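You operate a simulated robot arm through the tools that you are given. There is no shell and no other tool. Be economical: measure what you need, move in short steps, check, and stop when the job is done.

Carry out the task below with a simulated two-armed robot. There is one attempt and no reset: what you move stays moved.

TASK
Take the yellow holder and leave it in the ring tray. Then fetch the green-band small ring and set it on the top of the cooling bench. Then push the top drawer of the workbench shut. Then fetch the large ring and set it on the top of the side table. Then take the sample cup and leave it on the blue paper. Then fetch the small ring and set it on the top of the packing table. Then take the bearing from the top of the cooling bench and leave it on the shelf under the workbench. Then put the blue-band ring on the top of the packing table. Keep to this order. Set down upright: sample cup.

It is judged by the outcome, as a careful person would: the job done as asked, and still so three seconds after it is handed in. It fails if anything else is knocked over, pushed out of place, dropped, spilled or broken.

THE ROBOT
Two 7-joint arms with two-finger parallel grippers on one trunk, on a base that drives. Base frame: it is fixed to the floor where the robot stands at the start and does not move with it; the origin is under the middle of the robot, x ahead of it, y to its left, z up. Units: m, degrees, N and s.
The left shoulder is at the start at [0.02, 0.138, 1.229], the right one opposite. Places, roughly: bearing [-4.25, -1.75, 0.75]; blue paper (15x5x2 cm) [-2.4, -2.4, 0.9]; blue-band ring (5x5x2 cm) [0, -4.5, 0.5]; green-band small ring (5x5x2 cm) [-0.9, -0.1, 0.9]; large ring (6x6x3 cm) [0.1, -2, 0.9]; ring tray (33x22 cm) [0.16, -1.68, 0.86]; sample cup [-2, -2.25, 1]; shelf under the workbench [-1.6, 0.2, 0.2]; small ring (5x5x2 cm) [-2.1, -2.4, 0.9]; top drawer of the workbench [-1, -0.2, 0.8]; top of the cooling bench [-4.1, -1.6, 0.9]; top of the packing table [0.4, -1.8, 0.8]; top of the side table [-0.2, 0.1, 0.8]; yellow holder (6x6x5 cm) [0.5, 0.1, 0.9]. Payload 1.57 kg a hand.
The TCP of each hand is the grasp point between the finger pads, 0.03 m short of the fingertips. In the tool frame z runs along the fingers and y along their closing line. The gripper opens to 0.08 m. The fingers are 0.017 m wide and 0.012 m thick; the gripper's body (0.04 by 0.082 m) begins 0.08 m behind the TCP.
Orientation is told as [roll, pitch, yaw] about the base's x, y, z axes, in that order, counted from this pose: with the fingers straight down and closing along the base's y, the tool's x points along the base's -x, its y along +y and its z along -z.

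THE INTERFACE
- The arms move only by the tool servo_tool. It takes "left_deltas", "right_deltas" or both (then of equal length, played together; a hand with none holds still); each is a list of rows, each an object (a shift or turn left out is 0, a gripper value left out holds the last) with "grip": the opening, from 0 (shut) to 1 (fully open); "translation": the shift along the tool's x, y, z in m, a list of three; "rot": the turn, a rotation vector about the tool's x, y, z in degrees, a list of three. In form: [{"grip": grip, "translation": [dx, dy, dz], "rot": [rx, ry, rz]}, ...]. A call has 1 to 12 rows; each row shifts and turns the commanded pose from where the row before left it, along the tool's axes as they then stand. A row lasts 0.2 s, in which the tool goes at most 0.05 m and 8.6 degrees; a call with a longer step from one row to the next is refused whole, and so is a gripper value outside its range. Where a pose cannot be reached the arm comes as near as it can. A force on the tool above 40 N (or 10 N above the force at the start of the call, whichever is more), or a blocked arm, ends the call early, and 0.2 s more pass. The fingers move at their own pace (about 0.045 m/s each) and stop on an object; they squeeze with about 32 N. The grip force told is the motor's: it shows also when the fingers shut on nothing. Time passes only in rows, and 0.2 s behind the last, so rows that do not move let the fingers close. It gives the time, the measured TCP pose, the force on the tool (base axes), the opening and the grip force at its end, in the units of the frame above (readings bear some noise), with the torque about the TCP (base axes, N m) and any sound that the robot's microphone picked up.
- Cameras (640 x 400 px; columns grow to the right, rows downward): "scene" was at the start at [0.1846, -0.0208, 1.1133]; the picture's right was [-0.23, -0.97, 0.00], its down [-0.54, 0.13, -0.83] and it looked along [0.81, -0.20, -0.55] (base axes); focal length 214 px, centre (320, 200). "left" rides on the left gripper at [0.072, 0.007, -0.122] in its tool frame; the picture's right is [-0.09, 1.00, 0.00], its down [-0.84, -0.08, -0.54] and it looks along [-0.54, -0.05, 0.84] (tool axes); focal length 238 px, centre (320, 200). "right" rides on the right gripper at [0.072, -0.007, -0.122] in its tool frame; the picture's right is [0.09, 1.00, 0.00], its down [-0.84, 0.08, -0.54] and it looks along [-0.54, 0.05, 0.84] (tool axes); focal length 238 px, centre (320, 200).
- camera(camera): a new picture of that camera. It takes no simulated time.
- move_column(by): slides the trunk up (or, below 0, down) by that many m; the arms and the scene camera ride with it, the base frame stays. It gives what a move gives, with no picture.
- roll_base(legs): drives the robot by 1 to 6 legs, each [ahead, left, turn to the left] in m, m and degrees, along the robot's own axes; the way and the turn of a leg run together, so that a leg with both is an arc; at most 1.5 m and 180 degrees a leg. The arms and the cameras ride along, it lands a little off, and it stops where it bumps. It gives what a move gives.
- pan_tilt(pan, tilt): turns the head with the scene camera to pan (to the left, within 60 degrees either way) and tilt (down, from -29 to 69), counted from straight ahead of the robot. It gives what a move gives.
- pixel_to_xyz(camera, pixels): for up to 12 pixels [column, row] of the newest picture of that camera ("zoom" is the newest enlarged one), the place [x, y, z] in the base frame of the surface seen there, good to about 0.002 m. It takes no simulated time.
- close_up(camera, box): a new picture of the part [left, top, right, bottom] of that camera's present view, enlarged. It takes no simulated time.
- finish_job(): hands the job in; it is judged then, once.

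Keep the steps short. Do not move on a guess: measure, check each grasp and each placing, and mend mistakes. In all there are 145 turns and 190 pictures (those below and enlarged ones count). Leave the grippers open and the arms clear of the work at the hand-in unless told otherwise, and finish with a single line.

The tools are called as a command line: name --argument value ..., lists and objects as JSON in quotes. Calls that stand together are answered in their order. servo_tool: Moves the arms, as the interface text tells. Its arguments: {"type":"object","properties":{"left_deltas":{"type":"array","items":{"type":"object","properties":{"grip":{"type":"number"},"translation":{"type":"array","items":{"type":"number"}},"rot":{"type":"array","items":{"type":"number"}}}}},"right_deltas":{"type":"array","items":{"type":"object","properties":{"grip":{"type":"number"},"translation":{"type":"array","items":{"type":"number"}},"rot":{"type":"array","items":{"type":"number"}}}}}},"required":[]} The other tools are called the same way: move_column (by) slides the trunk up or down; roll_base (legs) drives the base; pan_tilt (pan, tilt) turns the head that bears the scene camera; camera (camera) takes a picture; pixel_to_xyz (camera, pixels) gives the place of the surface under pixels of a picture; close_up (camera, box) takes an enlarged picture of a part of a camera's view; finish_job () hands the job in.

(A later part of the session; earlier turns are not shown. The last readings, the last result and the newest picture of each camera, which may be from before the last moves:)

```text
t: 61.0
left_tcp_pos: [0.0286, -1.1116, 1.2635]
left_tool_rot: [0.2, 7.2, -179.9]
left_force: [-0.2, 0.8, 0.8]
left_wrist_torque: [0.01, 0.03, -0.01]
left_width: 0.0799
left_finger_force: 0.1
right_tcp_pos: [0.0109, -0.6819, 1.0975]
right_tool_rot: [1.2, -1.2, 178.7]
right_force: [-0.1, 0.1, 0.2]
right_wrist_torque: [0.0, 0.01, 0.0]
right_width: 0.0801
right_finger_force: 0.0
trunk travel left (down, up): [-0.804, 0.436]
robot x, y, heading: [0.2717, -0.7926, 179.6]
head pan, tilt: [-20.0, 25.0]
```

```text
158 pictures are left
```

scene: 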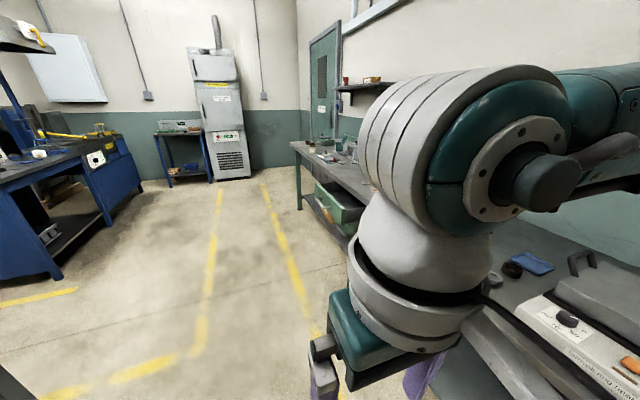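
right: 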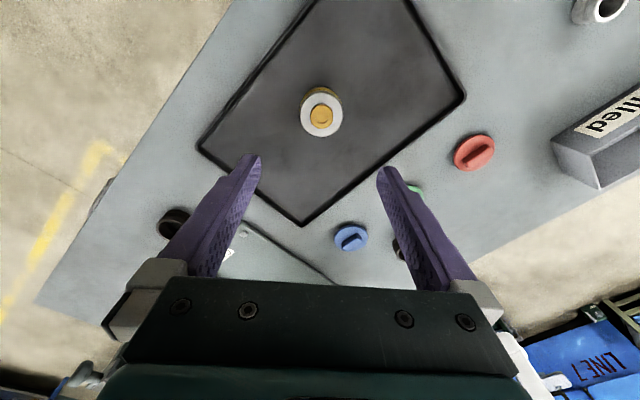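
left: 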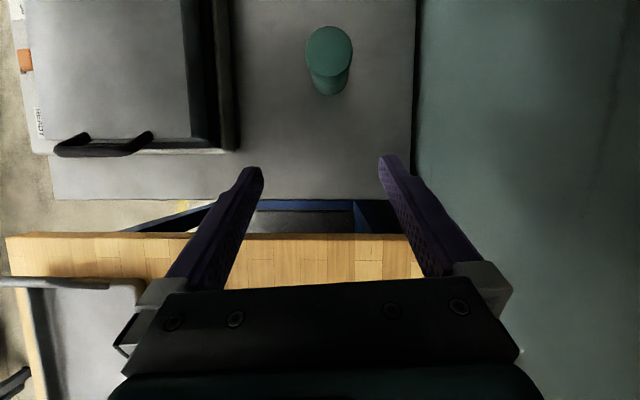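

The workbench with the open green drawer is at (340,205). Drive ahead 1.2 m, turn right to face it, and look.

roll_base --legs '[[1.2, 0, 0], [0, 0, -90]]'

pan_tilt --pan 0 --tilt 45

camera --camera "scene"

pan_tilt --pan 50 --tilt 45

camera --camera "scene"

```text
t: 71.0
left_tcp_pos: [-1.2576, -0.5332, 1.2613]
left_tool_rot: [0.1, 7.2, 89.3]
left_force: [0.6, -0.5, 0.3]
left_wrist_torque: [0.0, 0.01, -0.01]
left_width: 0.08
left_finger_force: 0.1
right_tcp_pos: [-0.8266, -0.52, 1.0981]
right_tool_rot: [1.2, -1.2, 88.0]
right_force: [0.8, -0.1, 0.3]
right_wrist_torque: [0.06, 0.0, 0.0]
right_width: 0.0802
right_finger_force: 0.0
trunk travel left (down, up): [-0.804, 0.436]
robot x, y, heading: [-0.9352, -0.7795, 89.0]
head pan, tilt: [-20.0, 25.0]
```

```text
t: 71.8
left_tcp_pos: [-1.2577, -0.5328, 1.2615]
left_tool_rot: [0.1, 7.2, 89.4]
left_force: [0.3, 0.1, 0.3]
left_wrist_torque: [0.02, -0.01, 0.04]
left_width: 0.0801
left_finger_force: 0.1
right_tcp_pos: [-0.8279, -0.5193, 1.0977]
right_tool_rot: [1.2, -1.2, 88.0]
right_force: [-0.1, 0.6, 0.8]
right_wrist_torque: [0.01, -0.04, 0.01]
right_width: 0.0801
right_finger_force: 0.0
trunk travel left (down, up): [-0.804, 0.436]
robot x, y, heading: [-0.9407, -0.7756, 88.8]
head pan, tilt: [0.0, 45.0]
```

```text
157 pictures are left
```

scene: 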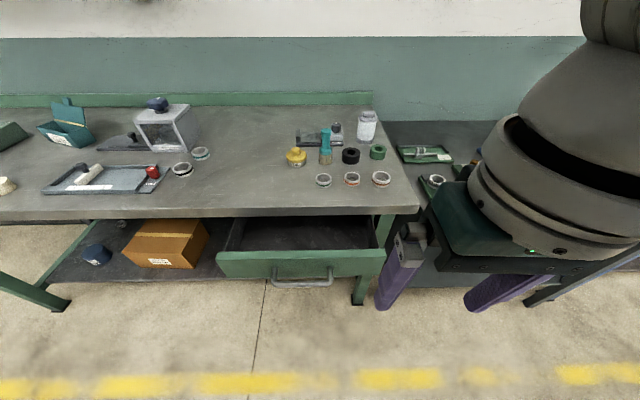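

```text
t: 73.0
left_tcp_pos: [-1.2573, -0.5311, 1.2622]
left_tool_rot: [0.1, 7.1, 89.2]
left_force: [-0.4, -0.4, -1.0]
left_wrist_torque: [0.0, 0.02, -0.02]
left_width: 0.0798
left_finger_force: 0.1
right_tcp_pos: [-0.8246, -0.5192, 1.0963]
right_tool_rot: [1.2, -1.3, 88.1]
right_force: [0.3, 0.5, 0.3]
right_wrist_torque: [0.01, 0.0, 0.02]
right_width: 0.0799
right_finger_force: 0.1
trunk travel left (down, up): [-0.804, 0.436]
robot x, y, heading: [-0.9392, -0.7798, 88.7]
head pan, tilt: [50.0, 45.0]
```

```text
156 pictures are left
```

scene: 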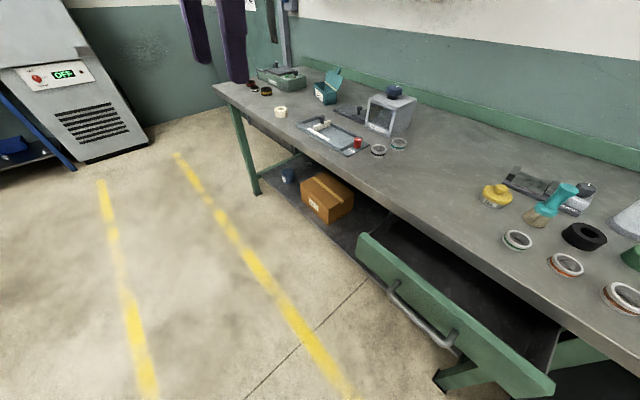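

Several rings on the bench. I'll go back to pan 0 and zoom on them to tell their bands.

pan_tilt --pan 0 --tilt 45

camera --camera "scene"

close_up --camera "scene" --box '[280, 110, 460, 200]'

pixel_to_xyz --camera "zoom" --pixels '[[155, 248], [257, 248], [362, 250], [250, 160], [345, 145], [60, 160], [165, 130]]'

close_up --camera "scene" --box '[150, 130, 230, 190]'

pixel_to_xyz --camera "scene" --pixels '[[323, 184], [352, 184], [382, 184], [182, 172], [202, 157], [300, 260], [300, 235], [436, 182], [375, 215], [230, 255]]'

```text
t: 74.2
left_tcp_pos: [-1.2571, -0.5321, 1.2617]
left_tool_rot: [0.1, 7.3, 89.2]
left_force: [-0.7, -0.1, 0.2]
left_wrist_torque: [-0.01, -0.01, -0.01]
left_width: 0.0799
left_finger_force: 0.0
right_tcp_pos: [-0.8273, -0.5203, 1.098]
right_tool_rot: [1.2, -1.2, 88.1]
right_force: [0.1, 0.3, 0.6]
right_wrist_torque: [0.01, 0.0, -0.02]
right_width: 0.0801
right_finger_force: 0.0
trunk travel left (down, up): [-0.804, 0.436]
robot x, y, heading: [-0.9383, -0.7743, 88.9]
head pan, tilt: [0.0, 45.0]
```

```text
155 pictures are left
```

scene: 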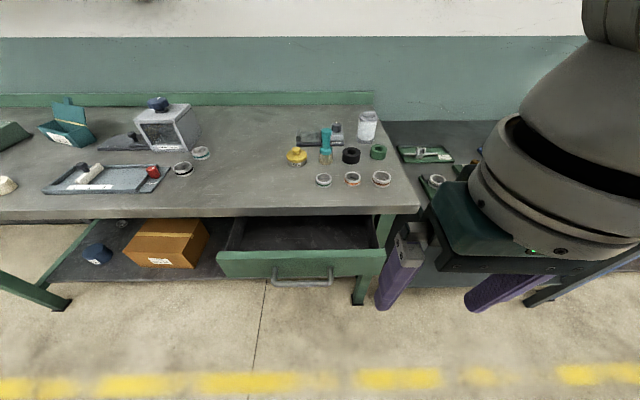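

```text
3.56 times, centred on (370, 155) of scene
```

zoom: 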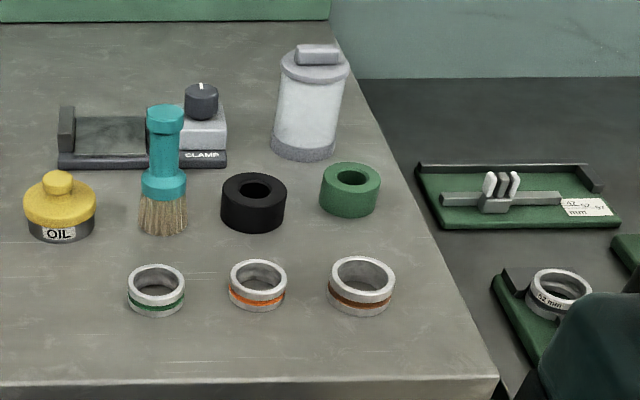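

```text
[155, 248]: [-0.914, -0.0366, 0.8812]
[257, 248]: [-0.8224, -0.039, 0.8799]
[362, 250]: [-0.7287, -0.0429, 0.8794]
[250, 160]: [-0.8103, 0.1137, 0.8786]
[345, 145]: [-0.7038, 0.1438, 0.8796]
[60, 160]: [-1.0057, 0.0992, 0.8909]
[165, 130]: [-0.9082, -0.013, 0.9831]
```

```text
6.67 times, centred on (190, 160) of scene
```

zoom: 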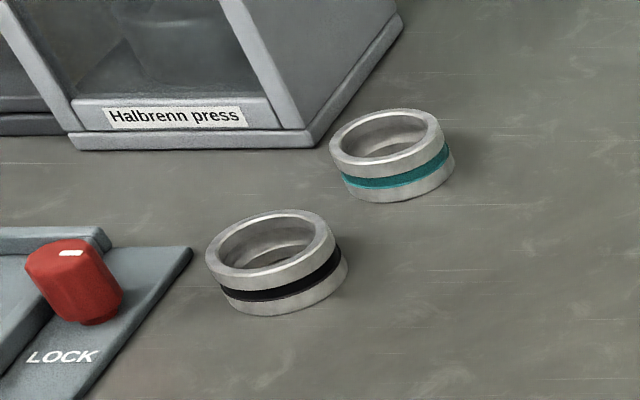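

```text
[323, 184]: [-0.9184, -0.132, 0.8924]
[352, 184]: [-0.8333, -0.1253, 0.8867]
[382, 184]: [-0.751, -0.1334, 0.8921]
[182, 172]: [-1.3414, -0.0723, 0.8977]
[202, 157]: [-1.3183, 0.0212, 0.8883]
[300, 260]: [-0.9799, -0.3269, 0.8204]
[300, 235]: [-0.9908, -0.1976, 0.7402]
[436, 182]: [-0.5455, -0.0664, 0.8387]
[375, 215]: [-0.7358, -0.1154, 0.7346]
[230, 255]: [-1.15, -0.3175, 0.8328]
```

Green-band ring is the left of the three, about [-0.92,-0.115]. Drive so the right hand comes over it.

roll_base --legs '[[0.0, 0.1, 1.0], [0.4, 0, 0]]'

camera --camera "right"

```text
t: 77.4
left_tcp_pos: [-1.3603, -0.1385, 1.2614]
left_tool_rot: [0.1, 7.2, 90.4]
left_force: [-0.1, -0.5, 0.8]
left_wrist_torque: [0.0, 0.03, 0.0]
left_width: 0.0803
left_finger_force: 0.1
right_tcp_pos: [-0.9313, -0.1161, 1.0969]
right_tool_rot: [1.2, -1.2, 89.1]
right_force: [0.5, 0.3, 0.4]
right_wrist_torque: [-0.01, 0.04, 0.02]
right_width: 0.08
right_finger_force: 0.1
trunk travel left (down, up): [-0.804, 0.436]
robot x, y, heading: [-1.038, -0.3743, 89.8]
head pan, tilt: [0.0, 45.0]
```

```text
152 pictures are left
```

right: 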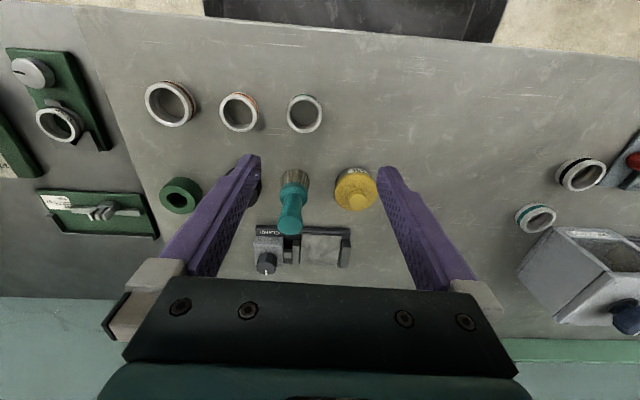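

Green-band ring at (305,113). Measure its rim.

pixel_to_xyz --camera "right" --pixels '[[289, 113], [321, 113], [305, 98], [305, 129], [257, 113], [293, 215], [340, 60]]'

close_up --camera "right" --box '[140, 70, 360, 210]'

```text
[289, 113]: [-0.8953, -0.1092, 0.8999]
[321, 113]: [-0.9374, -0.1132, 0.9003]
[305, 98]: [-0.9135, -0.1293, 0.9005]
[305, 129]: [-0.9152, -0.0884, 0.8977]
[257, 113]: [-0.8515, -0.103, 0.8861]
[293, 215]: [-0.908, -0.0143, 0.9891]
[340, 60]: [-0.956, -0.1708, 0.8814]
```

```text
2.86 times, centred on (250, 140) of right
```

zoom: 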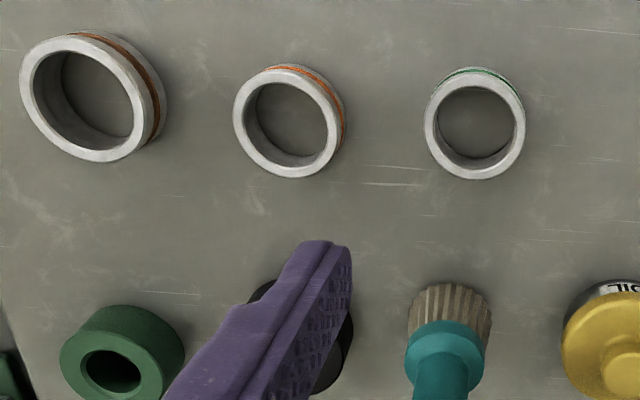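

Ring centre [-0.916,-0.109], bench z≈0.88. Shift 15 mm, level and descend to just above, checking.

servo_tool --right_deltas '[{"translation": [-0.007, -0.015, 0], "rot": [1.2, 1.2, 0], "grip": 0.88}, {"translation": [0, 0, 0.04]}, {"translation": [0, 0, 0.04]}, {"translation": [0, 0, 0.04]}, {"translation": [0, 0, 0.02]}, {}, {}]'

camera --camera "right"

```text
t: 79.0
left_tcp_pos: [-1.3615, -0.1376, 1.2614]
left_tool_rot: [0.0, 7.2, 90.4]
left_force: [0.1, -0.3, -0.8]
left_wrist_torque: [-0.01, -0.02, 0.02]
left_width: 0.0803
left_finger_force: 0.0
right_tcp_pos: [-0.9149, -0.1114, 0.9575]
right_tool_rot: [0.0, 0.0, 89.1]
right_force: [1.1, -0.4, -0.7]
right_wrist_torque: [-0.03, 0.04, -0.01]
right_width: 0.0702
right_finger_force: 0.1
trunk travel left (down, up): [-0.804, 0.436]
robot x, y, heading: [-1.0382, -0.3754, 90.1]
head pan, tilt: [0.0, 45.0]
```

```text
150 pictures are left
```

right: 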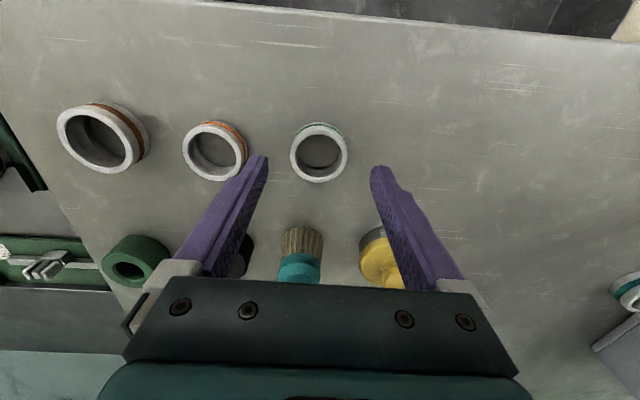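

Centered between the fingers. Descend 45 mm and close.

servo_tool --right_deltas '[{"translation": [-0.002, 0, 0.02]}, {"translation": [0, 0, 0.025]}, {}, {"grip": 0}, {"grip": 0}, {"grip": 0}, {"grip": 0}, {"grip": 0}]'

camera --camera "right"

```text
t: 80.8
left_tcp_pos: [-1.3605, -0.1371, 1.2627]
left_tool_rot: [0.1, 7.2, 90.4]
left_force: [-1.1, 0.4, -1.1]
left_wrist_torque: [-0.01, 0.03, 0.0]
left_width: 0.08
left_finger_force: 0.1
right_tcp_pos: [-0.9149, -0.1074, 0.9133]
right_tool_rot: [0.0, 0.0, 89.0]
right_force: [0.2, -0.3, 0.7]
right_wrist_torque: [-0.01, 0.0, -0.01]
right_width: 0.0459
right_finger_force: 32.2
trunk travel left (down, up): [-0.804, 0.436]
robot x, y, heading: [-1.0376, -0.3758, 90.0]
head pan, tilt: [0.0, 45.0]
```

```text
149 pictures are left
```

right: 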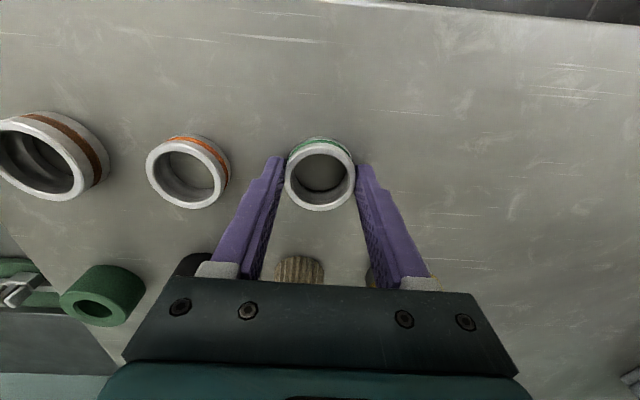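

Ring gripped (0.046). Lift straight up.

servo_tool --right_deltas '[{"translation": [0, 0, -0.02]}, {"translation": [0, 0, -0.04]}, {"translation": [0, 0, -0.04]}, {"translation": [0, 0, -0.04]}, {"translation": [0, 0, -0.04]}, {}]'

roll_base --legs '[[-0.6, 0, 0], [0, 0, 90]]'

pan_tilt --pan 0 --tilt 25

camera --camera "scene"

camera --camera "right"

```text
t: 82.2
left_tcp_pos: [-1.3608, -0.1378, 1.2627]
left_tool_rot: [0.1, 7.2, 90.4]
left_force: [0.8, -0.6, 0.3]
left_wrist_torque: [-0.03, 0.0, -0.01]
left_width: 0.08
left_finger_force: 0.0
right_tcp_pos: [-0.9161, -0.106, 1.0929]
right_tool_rot: [0.1, 0.0, 89.2]
right_force: [-0.5, -0.5, -0.4]
right_wrist_torque: [0.02, -0.01, -0.01]
right_width: 0.046
right_finger_force: 31.9
trunk travel left (down, up): [-0.804, 0.436]
robot x, y, heading: [-1.0398, -0.3765, 89.9]
head pan, tilt: [0.0, 45.0]
```

```text
t: 89.4
left_tcp_pos: [-1.2788, -1.299, 1.2621]
left_tool_rot: [0.0, 7.2, 180.0]
left_force: [0.9, -0.1, 0.3]
left_wrist_torque: [-0.01, 0.01, 0.04]
left_width: 0.0798
left_finger_force: 0.0
right_tcp_pos: [-1.3067, -0.8539, 1.093]
right_tool_rot: [0.1, 0.0, 178.7]
right_force: [1.4, -0.9, -0.1]
right_wrist_torque: [0.01, 0.0, 0.0]
right_width: 0.0461
right_finger_force: 32.3
trunk travel left (down, up): [-0.804, 0.436]
robot x, y, heading: [-1.0402, -0.9789, 179.5]
head pan, tilt: [0.0, 45.0]
```

```text
t: 90.2
left_tcp_pos: [-1.2775, -1.3, 1.2626]
left_tool_rot: [0.0, 7.3, 179.9]
left_force: [-0.5, 0.1, 0.6]
left_wrist_torque: [0.02, -0.02, 0.01]
left_width: 0.08
left_finger_force: 0.0
right_tcp_pos: [-1.3061, -0.853, 1.0928]
right_tool_rot: [0.0, 0.1, 178.6]
right_force: [0.4, 0.2, -0.9]
right_wrist_torque: [-0.01, 0.01, 0.0]
right_width: 0.0463
right_finger_force: 32.1
trunk travel left (down, up): [-0.804, 0.436]
robot x, y, heading: [-1.0381, -0.9767, 179.8]
head pan, tilt: [0.0, 25.0]
```

```text
148 pictures are left
```

scene: 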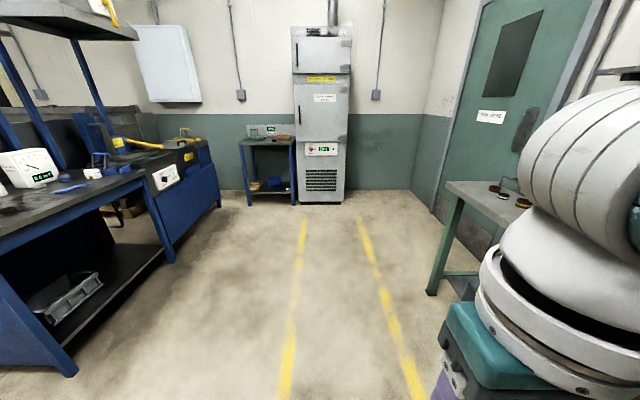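

```text
147 pictures are left
```

right: 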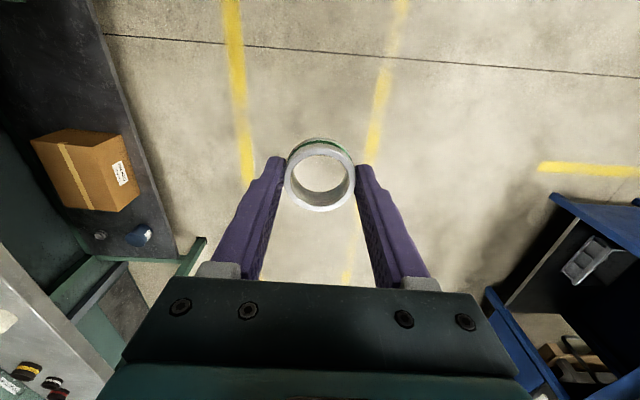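

The cooling bench is at the back (265,150). Measure it and the blue cabinet corner for clearance.

pixel_to_xyz --camera "scene" --pixels '[[218, 205], [265, 143], [292, 160], [248, 200], [210, 150], [165, 255], [330, 160], [75, 370]]'

roll_base --legs '[[1.2, 0, 0], [0.75, 0.35, 0]]'

pan_tilt --pan 0 --tilt 40

camera --camera "scene"

```text
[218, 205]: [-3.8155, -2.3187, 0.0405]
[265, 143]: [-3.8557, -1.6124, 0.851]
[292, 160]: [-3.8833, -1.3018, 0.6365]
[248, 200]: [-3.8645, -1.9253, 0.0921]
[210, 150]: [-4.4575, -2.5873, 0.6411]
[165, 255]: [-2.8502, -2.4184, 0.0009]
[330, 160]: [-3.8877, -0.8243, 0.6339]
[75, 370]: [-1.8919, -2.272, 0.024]
```

```text
t: 100.3
left_tcp_pos: [-3.2356, -1.6212, 1.2624]
left_tool_rot: [0.1, 7.2, 179.6]
left_force: [0.5, -0.2, -0.1]
left_wrist_torque: [0.02, -0.02, 0.02]
left_width: 0.08
left_finger_force: 0.1
right_tcp_pos: [-3.2607, -1.1745, 1.0922]
right_tool_rot: [0.1, 0.0, 178.4]
right_force: [-0.5, 0.5, -2.1]
right_wrist_torque: [-0.02, 0.01, 0.01]
right_width: 0.046
right_finger_force: 32.4
trunk travel left (down, up): [-0.804, 0.436]
robot x, y, heading: [-2.9942, -1.3015, 179.4]
head pan, tilt: [0.0, 25.0]
```

```text
t: 101.1
left_tcp_pos: [-3.2357, -1.6209, 1.2617]
left_tool_rot: [0.0, 7.2, 179.7]
left_force: [0.5, 0.0, -0.6]
left_wrist_torque: [0.0, 0.0, 0.04]
left_width: 0.0799
left_finger_force: 0.1
right_tcp_pos: [-3.26, -1.1735, 1.093]
right_tool_rot: [0.0, 0.1, 178.4]
right_force: [-0.1, 0.6, -0.9]
right_wrist_torque: [-0.02, -0.01, 0.04]
right_width: 0.0462
right_finger_force: 32.1
trunk travel left (down, up): [-0.804, 0.436]
robot x, y, heading: [-2.9938, -1.3017, 179.4]
head pan, tilt: [0.0, 40.0]
```

```text
146 pictures are left
```

scene: 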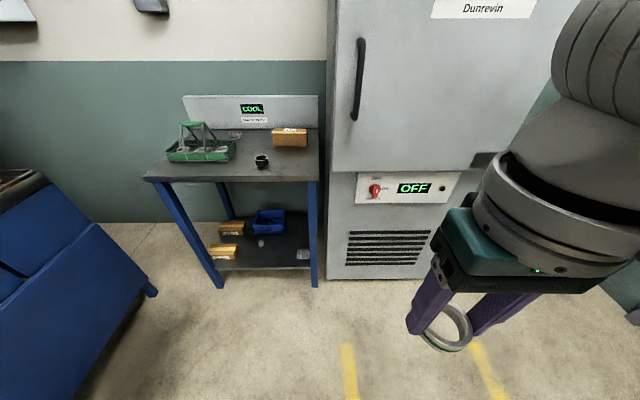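

The cooling bench is at (240,165). Zoom in and measure.

close_up --camera "scene" --box '[140, 90, 340, 200]'

pixel_to_xyz --camera "scene" --pixels '[[262, 158], [262, 167], [240, 175], [295, 170], [155, 178], [315, 178], [290, 138], [205, 155], [225, 145], [250, 135], [340, 100]]'

```text
3.20 times, centred on (240, 145) of scene
```

zoom: 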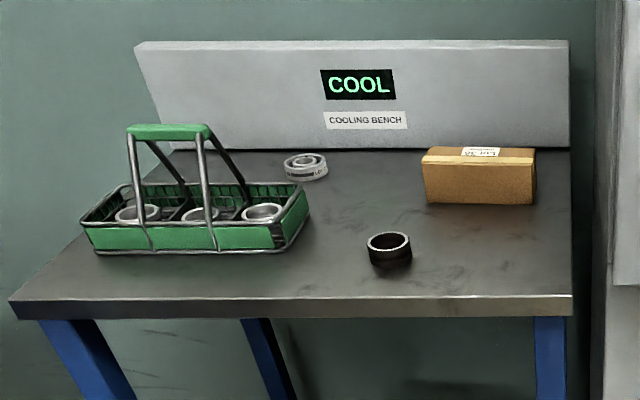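

```text
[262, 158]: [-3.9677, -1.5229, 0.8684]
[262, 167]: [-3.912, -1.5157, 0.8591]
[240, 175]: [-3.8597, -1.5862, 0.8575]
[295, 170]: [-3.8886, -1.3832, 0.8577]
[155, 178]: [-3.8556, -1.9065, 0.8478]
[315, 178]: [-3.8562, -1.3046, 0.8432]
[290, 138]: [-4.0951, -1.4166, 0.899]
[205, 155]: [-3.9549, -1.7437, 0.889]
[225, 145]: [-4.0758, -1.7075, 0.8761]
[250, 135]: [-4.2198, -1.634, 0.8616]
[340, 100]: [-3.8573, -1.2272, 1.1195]
```

The bearing with label is at zoom (306,167); the dark ring at zoom (390,250) is another item. A free spot is near [-3.93,-1.39]. I'll measure where my right arm's elbow sits, to keep clear of the furnace.

pixel_to_xyz --camera "scene" --pixels '[[560, 60], [600, 30], [630, 90], [620, 220], [480, 210], [540, 240], [500, 290], [450, 330]]'

pixel_to_xyz --camera "zoom" --pixels '[[306, 160], [306, 178], [288, 165], [326, 165], [430, 160], [530, 200], [428, 205], [390, 240], [450, 60], [170, 132]]'

```text
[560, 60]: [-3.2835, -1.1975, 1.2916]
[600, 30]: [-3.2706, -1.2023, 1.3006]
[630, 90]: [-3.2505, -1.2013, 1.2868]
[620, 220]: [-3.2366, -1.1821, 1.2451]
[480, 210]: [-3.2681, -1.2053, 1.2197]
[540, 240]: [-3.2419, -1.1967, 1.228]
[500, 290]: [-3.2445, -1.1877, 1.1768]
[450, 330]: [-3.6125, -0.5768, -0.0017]
```

```text
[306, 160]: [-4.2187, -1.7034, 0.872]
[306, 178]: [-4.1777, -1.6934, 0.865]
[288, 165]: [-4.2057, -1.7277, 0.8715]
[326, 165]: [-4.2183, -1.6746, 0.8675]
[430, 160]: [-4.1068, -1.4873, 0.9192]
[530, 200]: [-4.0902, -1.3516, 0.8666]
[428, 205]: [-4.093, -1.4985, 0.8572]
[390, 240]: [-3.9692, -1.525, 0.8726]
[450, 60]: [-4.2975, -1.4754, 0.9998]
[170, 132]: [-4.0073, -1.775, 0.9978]
```

Box front is at x=-4.09, bench front edge -3.855. I'll turn 29° right so the elbow swings away from the furnace, slide left, and go ahead most of the way.

roll_base --legs '[[0, 0, -29.4], [0, 0.67, 0], [0.4, 0, 0]]'

camera --camera "right"

camera --camera "scene"

```text
t: 108.3
left_tcp_pos: [-4.0381, -1.8393, 1.2623]
left_tool_rot: [0.2, 7.2, 150.2]
left_force: [-0.1, -0.2, -0.2]
left_wrist_torque: [0.0, 0.0, -0.01]
left_width: 0.0798
left_finger_force: 0.1
right_tcp_pos: [-3.8402, -1.4391, 1.0931]
right_tool_rot: [0.1, 0.0, 148.8]
right_force: [-0.6, -0.7, -1.2]
right_wrist_torque: [0.01, -0.01, 0.06]
right_width: 0.0461
right_finger_force: 32.6
trunk travel left (down, up): [-0.804, 0.436]
robot x, y, heading: [-3.6711, -1.68, 149.6]
head pan, tilt: [0.0, 40.0]
```

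```text
144 pictures are left
```

right: 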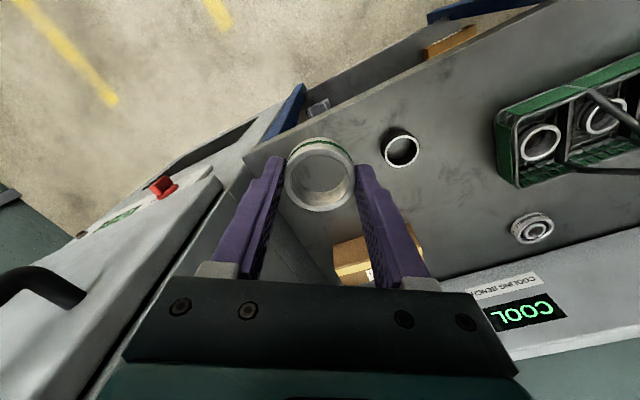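

```text
143 pictures are left
```

scene: 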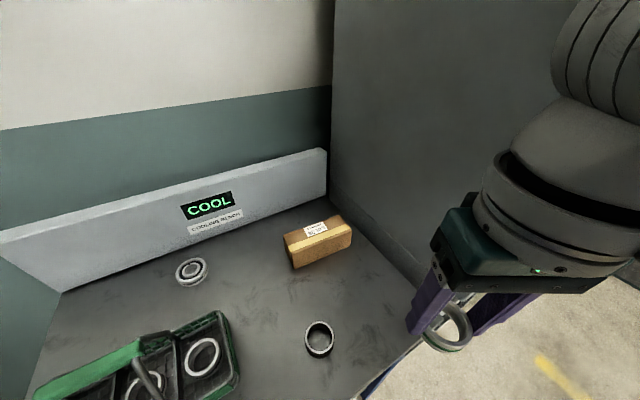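

Ahead 0.105 m puts the hand over the free spot [-3.94,-1.39].

roll_base --legs '[[0.105, 0.012, 0]]'

camera --camera "right"

```text
t: 109.7
left_tcp_pos: [-4.1378, -1.7966, 1.2619]
left_tool_rot: [0.1, 7.3, 150.0]
left_force: [0.5, 0.0, -0.2]
left_wrist_torque: [0.01, 0.01, 0.02]
left_width: 0.0799
left_finger_force: 0.1
right_tcp_pos: [-3.9363, -1.3971, 1.0926]
right_tool_rot: [-0.1, 0.0, 148.6]
right_force: [-0.7, -0.3, -1.0]
right_wrist_torque: [0.01, -0.03, -0.01]
right_width: 0.0461
right_finger_force: 32.4
trunk travel left (down, up): [-0.804, 0.436]
robot x, y, heading: [-3.7669, -1.6375, 149.6]
head pan, tilt: [0.0, 40.0]
stopped in leg 1: the robot was blocked; the commanded pose is now the measured one
```

```text
142 pictures are left
```

right: 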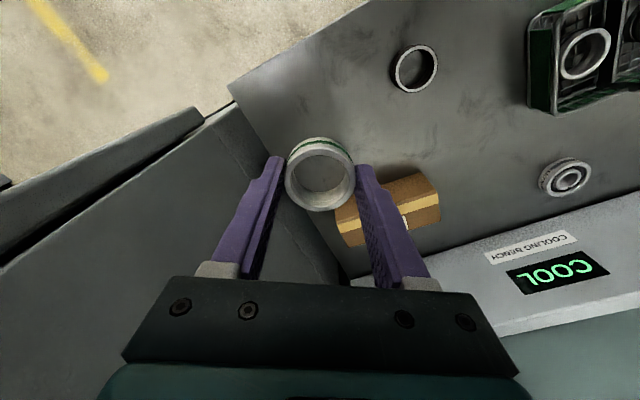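

The base was blocked at the end but hand is at [-3.936,-1.397]. Nothing looks disturbed. Lower toward the top (z 0.858 → TCP 0.893).

servo_tool --right_deltas '[{"translation": [0, 0, 0.04]}, {"translation": [0, 0, 0.04]}, {"translation": [0, 0, 0.04]}, {"translation": [0, 0, 0.04]}, {"translation": [0, 0, 0.03]}, {}]'

camera --camera "right"

camera --camera "scene"

```text
t: 111.1
left_tcp_pos: [-4.1377, -1.795, 1.2622]
left_tool_rot: [0.1, 7.3, 150.0]
left_force: [-0.5, -0.5, 0.1]
left_wrist_torque: [0.01, -0.01, 0.03]
left_width: 0.0801
left_finger_force: 0.0
right_tcp_pos: [-3.9351, -1.3953, 0.9025]
right_tool_rot: [0.0, 0.1, 148.7]
right_force: [0.7, -0.6, -1.0]
right_wrist_torque: [0.02, -0.01, 0.02]
right_width: 0.0461
right_finger_force: 32.3
trunk travel left (down, up): [-0.804, 0.436]
robot x, y, heading: [-3.7679, -1.6397, 149.5]
head pan, tilt: [0.0, 40.0]
```

```text
141 pictures are left
```

right: 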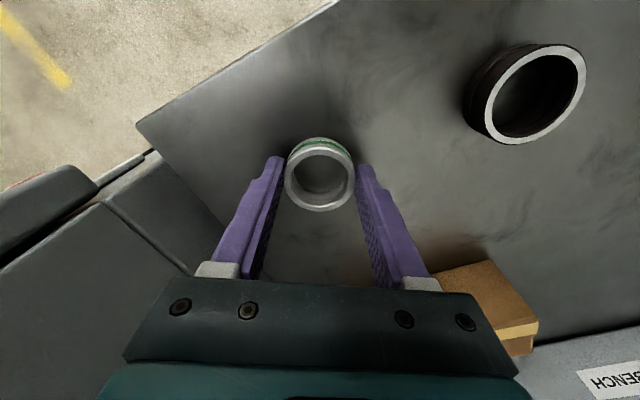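

```text
140 pictures are left
```

scene: 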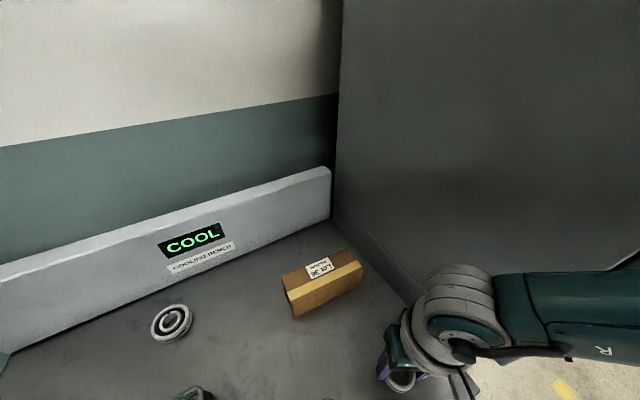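

Clear. Lower in small steps, then open.

servo_tool --right_deltas '[{"translation": [0, 0, 0.006]}, {"translation": [0, 0, 0.003]}, {"translation": [0, 0, 0.002]}, {}]'

```text
t: 112.1
left_tcp_pos: [-4.1365, -1.7963, 1.2631]
left_tool_rot: [0.1, 7.2, 150.0]
left_force: [0.4, 0.6, -0.2]
left_wrist_torque: [0.04, 0.04, 0.0]
left_width: 0.0801
left_finger_force: 0.1
right_tcp_pos: [-3.9351, -1.3962, 0.8924]
right_tool_rot: [-0.2, 0.1, 148.6]
right_force: [5.3, 0.2, 19.6]
right_wrist_torque: [-0.1, -0.16, 0.04]
right_width: 0.0457
right_finger_force: 32.2
trunk travel left (down, up): [-0.804, 0.436]
robot x, y, heading: [-3.7698, -1.6398, 149.6]
head pan, tilt: [0.0, 40.0]
```

Contact (20 N up). Open and rise.

servo_tool --right_deltas '[{"translation": [0, 0, -0.001]}, {"grip": 0.85}, {"grip": 0.85}, {"grip": 0.85}, {"translation": [0, 0, -0.02]}, {"translation": [0, 0, -0.04]}, {"translation": [0, 0, -0.05]}, {"translation": [0, 0, -0.05]}, {"translation": [0, 0, -0.04]}, {}]'

camera --camera "right"

```text
t: 114.3
left_tcp_pos: [-4.1372, -1.7952, 1.2613]
left_tool_rot: [0.1, 7.3, 150.0]
left_force: [-0.2, -0.2, 0.4]
left_wrist_torque: [0.0, 0.01, 0.01]
left_width: 0.0802
left_finger_force: 0.0
right_tcp_pos: [-3.9373, -1.3988, 1.0952]
right_tool_rot: [0.0, 0.1, 148.6]
right_force: [0.4, -0.1, -0.3]
right_wrist_torque: [0.03, -0.01, 0.0]
right_width: 0.0679
right_finger_force: 0.0
trunk travel left (down, up): [-0.804, 0.436]
robot x, y, heading: [-3.769, -1.637, 149.5]
head pan, tilt: [0.0, 40.0]
```

```text
139 pictures are left
```

right: 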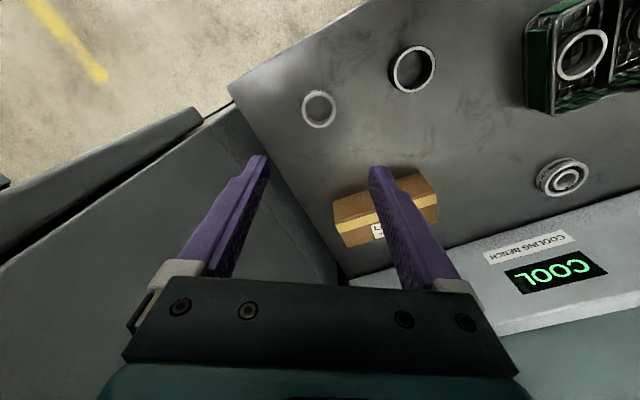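

Green-band ring rests on the cooling bench at (319,109). Next the drawer: drive back to the workbench, facing it.

roll_base --legs '[[-0.15, 0, 0], [0, -0.5, 0], [0, 0, -59.5], [0, -1.2, 0], [0, -1.08, 0], [0.4, 0, 0]]'

pan_tilt --pan 0 --tilt 55

camera --camera "scene"

```text
t: 119.9
left_tcp_pos: [-3.7727, -1.1883, 1.2614]
left_tool_rot: [0.8, 9.3, 112.8]
left_force: [-0.8, -2.0, 1.3]
left_wrist_torque: [-0.02, 0.07, 0.09]
left_width: 0.0803
left_finger_force: 0.1
right_tcp_pos: [-3.3681, -0.9871, 1.0938]
right_tool_rot: [0.0, 0.0, 110.4]
right_force: [0.0, 0.1, 0.3]
right_wrist_torque: [0.02, 0.02, 0.0]
right_width: 0.0681
right_finger_force: 0.0
trunk travel left (down, up): [-0.804, 0.436]
robot x, y, heading: [-3.3853, -1.2815, 111.5]
head pan, tilt: [0.0, 40.0]
stopped in leg 3: the force on the tool passed its limit at 76 N (the readings are from after the stop); the commanded pose is now the measured one
```

```text
t: 120.7
left_tcp_pos: [-3.7738, -1.1887, 1.2622]
left_tool_rot: [0.9, 9.4, 112.7]
left_force: [-0.9, -4.5, 0.4]
left_wrist_torque: [0.04, -0.04, 0.22]
left_width: 0.0802
left_finger_force: 0.1
right_tcp_pos: [-3.3683, -0.9881, 1.0942]
right_tool_rot: [0.0, 0.0, 110.4]
right_force: [0.3, -0.8, 0.2]
right_wrist_torque: [0.0, 0.0, -0.06]
right_width: 0.068
right_finger_force: 0.0
trunk travel left (down, up): [-0.804, 0.436]
robot x, y, heading: [-3.385, -1.2854, 111.2]
head pan, tilt: [0.0, 55.0]
```

```text
138 pictures are left
```

scene: 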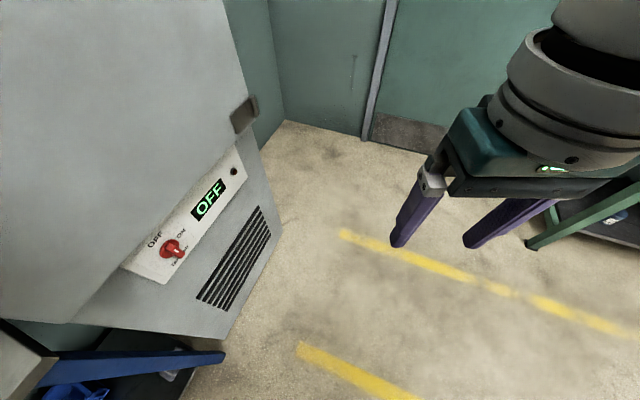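

The left hand brushed the furnace while turning. I slide right, away from it, finish the turn, and go on.

roll_base --legs '[[0, -0.4, 0], [0, 0, -21.3], [0, -1.0, 0], [0, -0.9, 0], [0.25, 0, 0]]'

camera --camera "scene"

```text
t: 121.7
left_tcp_pos: [-3.7426, -1.1838, 1.2607]
left_tool_rot: [1.4, 10.8, 113.4]
left_force: [0.5, -5.3, 0.1]
left_wrist_torque: [-0.03, 0.07, 0.25]
left_width: 0.0802
left_finger_force: 0.1
right_tcp_pos: [-3.3403, -0.9766, 1.0929]
right_tool_rot: [-0.1, 0.1, 110.7]
right_force: [-0.2, 0.0, -0.1]
right_wrist_torque: [0.01, 0.03, 0.01]
right_width: 0.0681
right_finger_force: 0.1
trunk travel left (down, up): [-0.804, 0.436]
robot x, y, heading: [-3.3534, -1.272, 111.8]
head pan, tilt: [0.0, 55.0]
stopped in leg 1: the force on the tool passed its limit at 46 N (the readings are from after the stop); the commanded pose is now the measured one
```

```text
137 pictures are left
```

scene: 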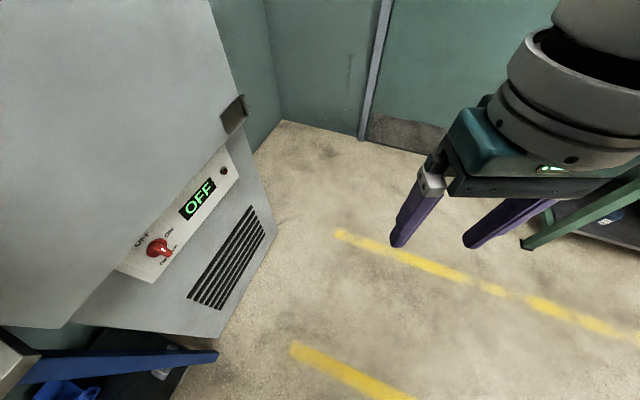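

The left hand is still catching on something, perhaps the furnace's door handle. Look with the left camera.

camera --camera "left"

pan_tilt --pan 55 --tilt 25

camera --camera "scene"

```text
136 pictures are left
```

left: 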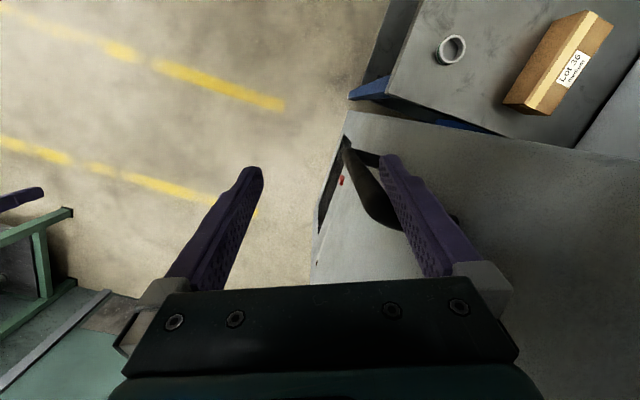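

```text
t: 122.9
left_tcp_pos: [-3.7427, -1.1856, 1.2613]
left_tool_rot: [1.2, 10.9, 113.4]
left_force: [-0.6, -12.0, -1.3]
left_wrist_torque: [0.0, -0.07, 0.47]
left_width: 0.0799
left_finger_force: 0.2
right_tcp_pos: [-3.3385, -0.9769, 1.0936]
right_tool_rot: [0.0, 0.1, 110.7]
right_force: [0.7, 0.2, 0.2]
right_wrist_torque: [-0.01, 0.0, -0.03]
right_width: 0.0679
right_finger_force: 0.0
trunk travel left (down, up): [-0.804, 0.436]
robot x, y, heading: [-3.3545, -1.2682, 111.4]
head pan, tilt: [55.0, 25.0]
```

```text
135 pictures are left
```

scene: 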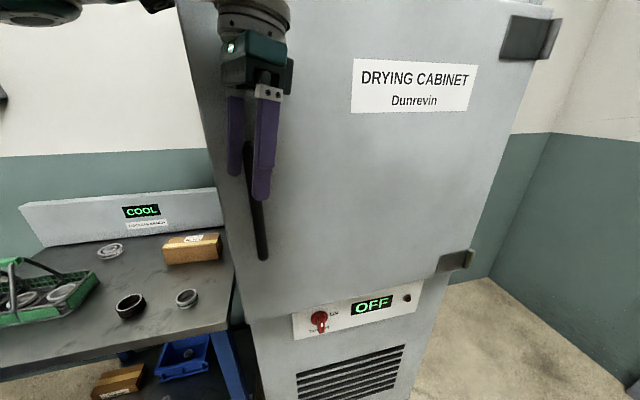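

The left outer finger is behind the drying-cabinet door handle. It entered from the -y side, so I'll slide the left hand back along -y, parallel to the door.

servo_tool --left_deltas '[{"translation": [0.0186, 0.0074, 0]}, {"translation": [0.0186, 0.0074, 0]}, {"translation": [0.0186, 0.0074, 0]}, {"translation": [0.0186, 0.0074, 0]}, {}]'

camera --camera "left"

camera --camera "scene"

```text
t: 124.1
left_tcp_pos: [-3.7348, -1.2677, 1.2673]
left_tool_rot: [0.8, 13.4, 112.6]
left_force: [0.4, 0.1, -0.4]
left_wrist_torque: [0.0, -0.04, 0.04]
left_width: 0.0799
left_finger_force: 0.1
right_tcp_pos: [-3.3391, -0.9772, 1.0931]
right_tool_rot: [0.1, -0.1, 110.5]
right_force: [0.1, 0.1, 0.5]
right_wrist_torque: [0.01, 0.0, 0.01]
right_width: 0.0682
right_finger_force: 0.0
trunk travel left (down, up): [-0.804, 0.436]
robot x, y, heading: [-3.3537, -1.2731, 111.4]
head pan, tilt: [55.0, 25.0]
```

```text
134 pictures are left
```

left: 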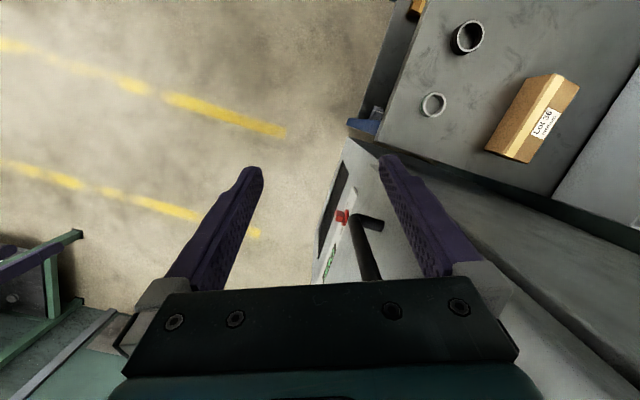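

```text
133 pictures are left
```

scene: 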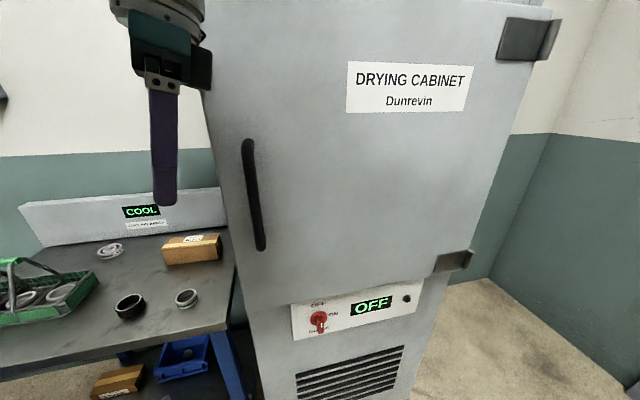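

The finger is free. Check that the cabinet door is still shut by measuring its face.

pixel_to_xyz --camera "scene" --pixels '[[225, 120], [235, 240], [280, 270], [480, 170], [350, 200], [310, 345], [440, 300]]'

close_up --camera "scene" --box '[190, 60, 350, 330]'

```text
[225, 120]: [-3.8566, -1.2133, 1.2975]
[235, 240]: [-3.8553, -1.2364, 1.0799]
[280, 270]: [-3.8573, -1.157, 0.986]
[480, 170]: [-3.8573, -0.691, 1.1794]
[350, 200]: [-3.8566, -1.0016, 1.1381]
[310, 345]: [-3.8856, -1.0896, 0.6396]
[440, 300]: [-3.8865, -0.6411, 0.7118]
```

```text
1.48 times, centred on (270, 195) of scene
```

zoom: 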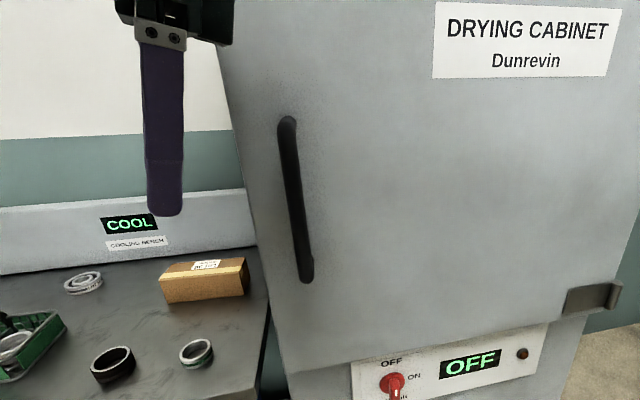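

Door face is uniform at x=-3.857: shut. Back away from the cabinet, then go right, turn, and drive to the drawer.

roll_base --legs '[[-0.3, 0, 0], [0, -0.6, 0], [0, 0, -21.4], [0, -0.8, 0], [0, -0.78, 0], [0.6, 0, 0]]'

pan_tilt --pan 0 --tilt 50

camera --camera "scene"

```text
t: 141.0
left_tcp_pos: [-1.4526, -0.5721, 1.2672]
left_tool_rot: [0.8, 13.4, 91.8]
left_force: [0.0, 0.0, -1.0]
left_wrist_torque: [0.0, 0.04, 0.0]
left_width: 0.0801
left_finger_force: 0.0
right_tcp_pos: [-0.9754, -0.4459, 1.093]
right_tool_rot: [0.1, 0.0, 89.1]
right_force: [0.3, 0.3, 0.7]
right_wrist_torque: [-0.01, -0.02, 0.0]
right_width: 0.0679
right_finger_force: 0.1
trunk travel left (down, up): [-0.804, 0.436]
robot x, y, heading: [-1.0992, -0.7156, 89.8]
head pan, tilt: [55.0, 25.0]
```

```text
t: 142.3
left_tcp_pos: [-1.4524, -0.5728, 1.2678]
left_tool_rot: [0.8, 13.7, 91.8]
left_force: [-0.1, -0.3, 0.3]
left_wrist_torque: [0.02, 0.01, -0.05]
left_width: 0.08
left_finger_force: 0.1
right_tcp_pos: [-0.9762, -0.4452, 1.0935]
right_tool_rot: [0.0, 0.0, 89.1]
right_force: [0.8, 1.5, -0.4]
right_wrist_torque: [-0.01, 0.0, 0.01]
right_width: 0.0681
right_finger_force: 0.0
trunk travel left (down, up): [-0.804, 0.436]
robot x, y, heading: [-1.1008, -0.718, 90.1]
head pan, tilt: [0.0, 50.0]
```

```text
131 pictures are left
```

scene: 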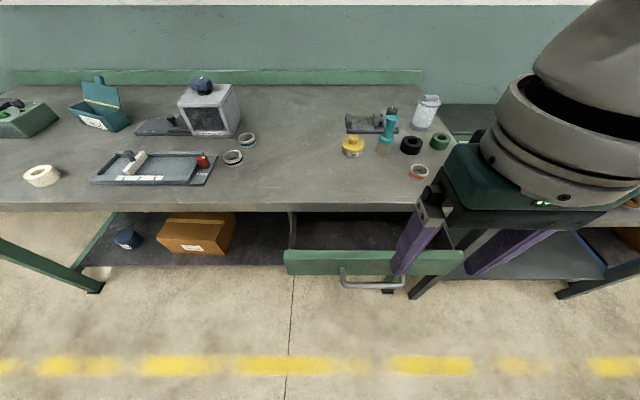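

Measure the drawer front, handle and bench edge.

pixel_to_xyz --camera "scene" --pixels '[[295, 252], [380, 252], [460, 252], [340, 262], [350, 285], [370, 285], [345, 268], [340, 205], [340, 240], [300, 213], [440, 262]]'

close_up --camera "scene" --box '[270, 190, 480, 310]'

```text
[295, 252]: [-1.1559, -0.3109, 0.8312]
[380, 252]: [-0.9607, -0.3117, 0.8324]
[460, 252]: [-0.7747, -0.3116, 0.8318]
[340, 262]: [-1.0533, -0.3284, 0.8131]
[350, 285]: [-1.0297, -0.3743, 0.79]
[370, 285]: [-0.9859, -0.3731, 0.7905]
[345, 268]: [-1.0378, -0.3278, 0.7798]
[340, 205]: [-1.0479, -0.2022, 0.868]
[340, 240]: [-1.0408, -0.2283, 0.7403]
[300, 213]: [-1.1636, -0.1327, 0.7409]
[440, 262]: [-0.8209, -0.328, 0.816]
```

```text
3.05 times, centred on (375, 250) of scene
```

zoom: 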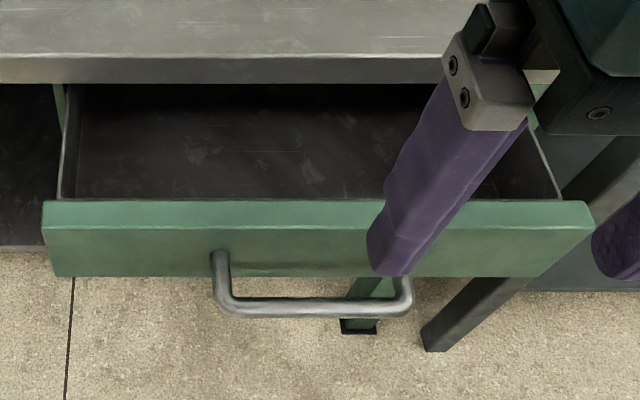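

Handle bar at y≈-0.375, z≈0.79, x from -1.04 to -0.91; the hand is at x -0.976, y -0.445. I'll shut the fingers, lower the trunk 0.1 and the hand to z≈0.80, in front of the handle.

move_column --by -0.1

servo_tool --right_deltas '[{"grip": 0}, {"translation": [0, 0, 0.04]}, {"translation": [0, 0, 0.04]}, {"translation": [0, 0, 0.04]}, {"translation": [0, 0, 0.04]}, {"translation": [0, 0, 0.033]}, {}]'

camera --camera "scene"

camera --camera "right"

```text
t: 143.6
left_tcp_pos: [-1.4525, -0.5719, 1.1666]
left_tool_rot: [0.8, 13.6, 91.8]
left_force: [0.6, 0.8, -0.5]
left_wrist_torque: [-0.01, 0.03, 0.0]
left_width: 0.0799
left_finger_force: 0.0
right_tcp_pos: [-0.9777, -0.4454, 0.9937]
right_tool_rot: [0.0, 0.0, 89.2]
right_force: [-0.7, -0.3, 0.4]
right_wrist_torque: [-0.01, -0.03, 0.01]
right_width: 0.068
right_finger_force: 0.0
trunk travel left (down, up): [-0.704, 0.536]
robot x, y, heading: [-1.0972, -0.7165, 90.2]
head pan, tilt: [0.0, 50.0]
```

```text
t: 145.2
left_tcp_pos: [-1.4528, -0.5731, 1.1658]
left_tool_rot: [0.8, 13.4, 91.9]
left_force: [-0.2, -0.5, -0.4]
left_wrist_torque: [0.03, 0.01, -0.02]
left_width: 0.0799
left_finger_force: 0.0
right_tcp_pos: [-0.9762, -0.4465, 0.8001]
right_tool_rot: [0.0, 0.0, 89.1]
right_force: [-0.2, 0.9, 0.6]
right_wrist_torque: [-0.01, 0.0, -0.04]
right_width: 0.0
right_finger_force: 21.5
trunk travel left (down, up): [-0.704, 0.536]
robot x, y, heading: [-1.1003, -0.7139, 90.1]
head pan, tilt: [0.0, 50.0]
```

```text
129 pictures are left
```

scene: 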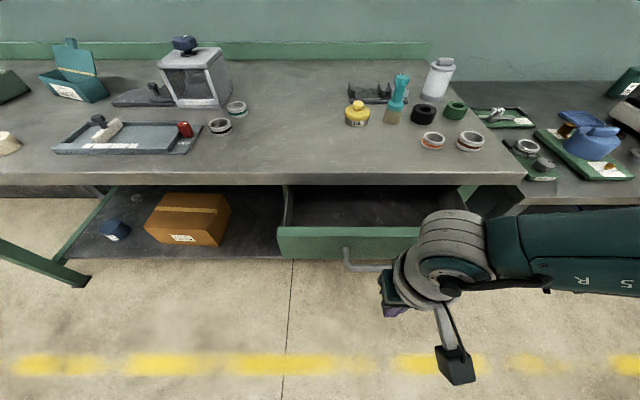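

```text
128 pictures are left
```

right: 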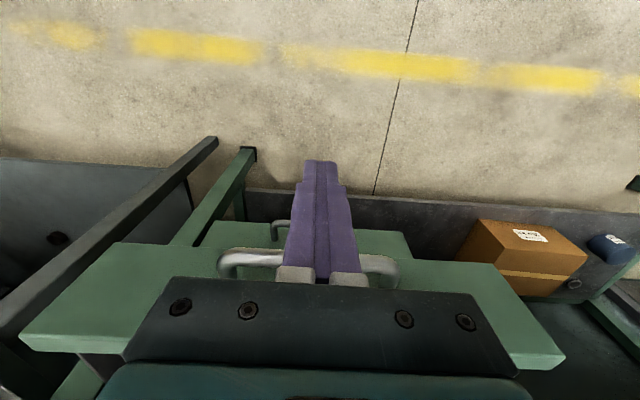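

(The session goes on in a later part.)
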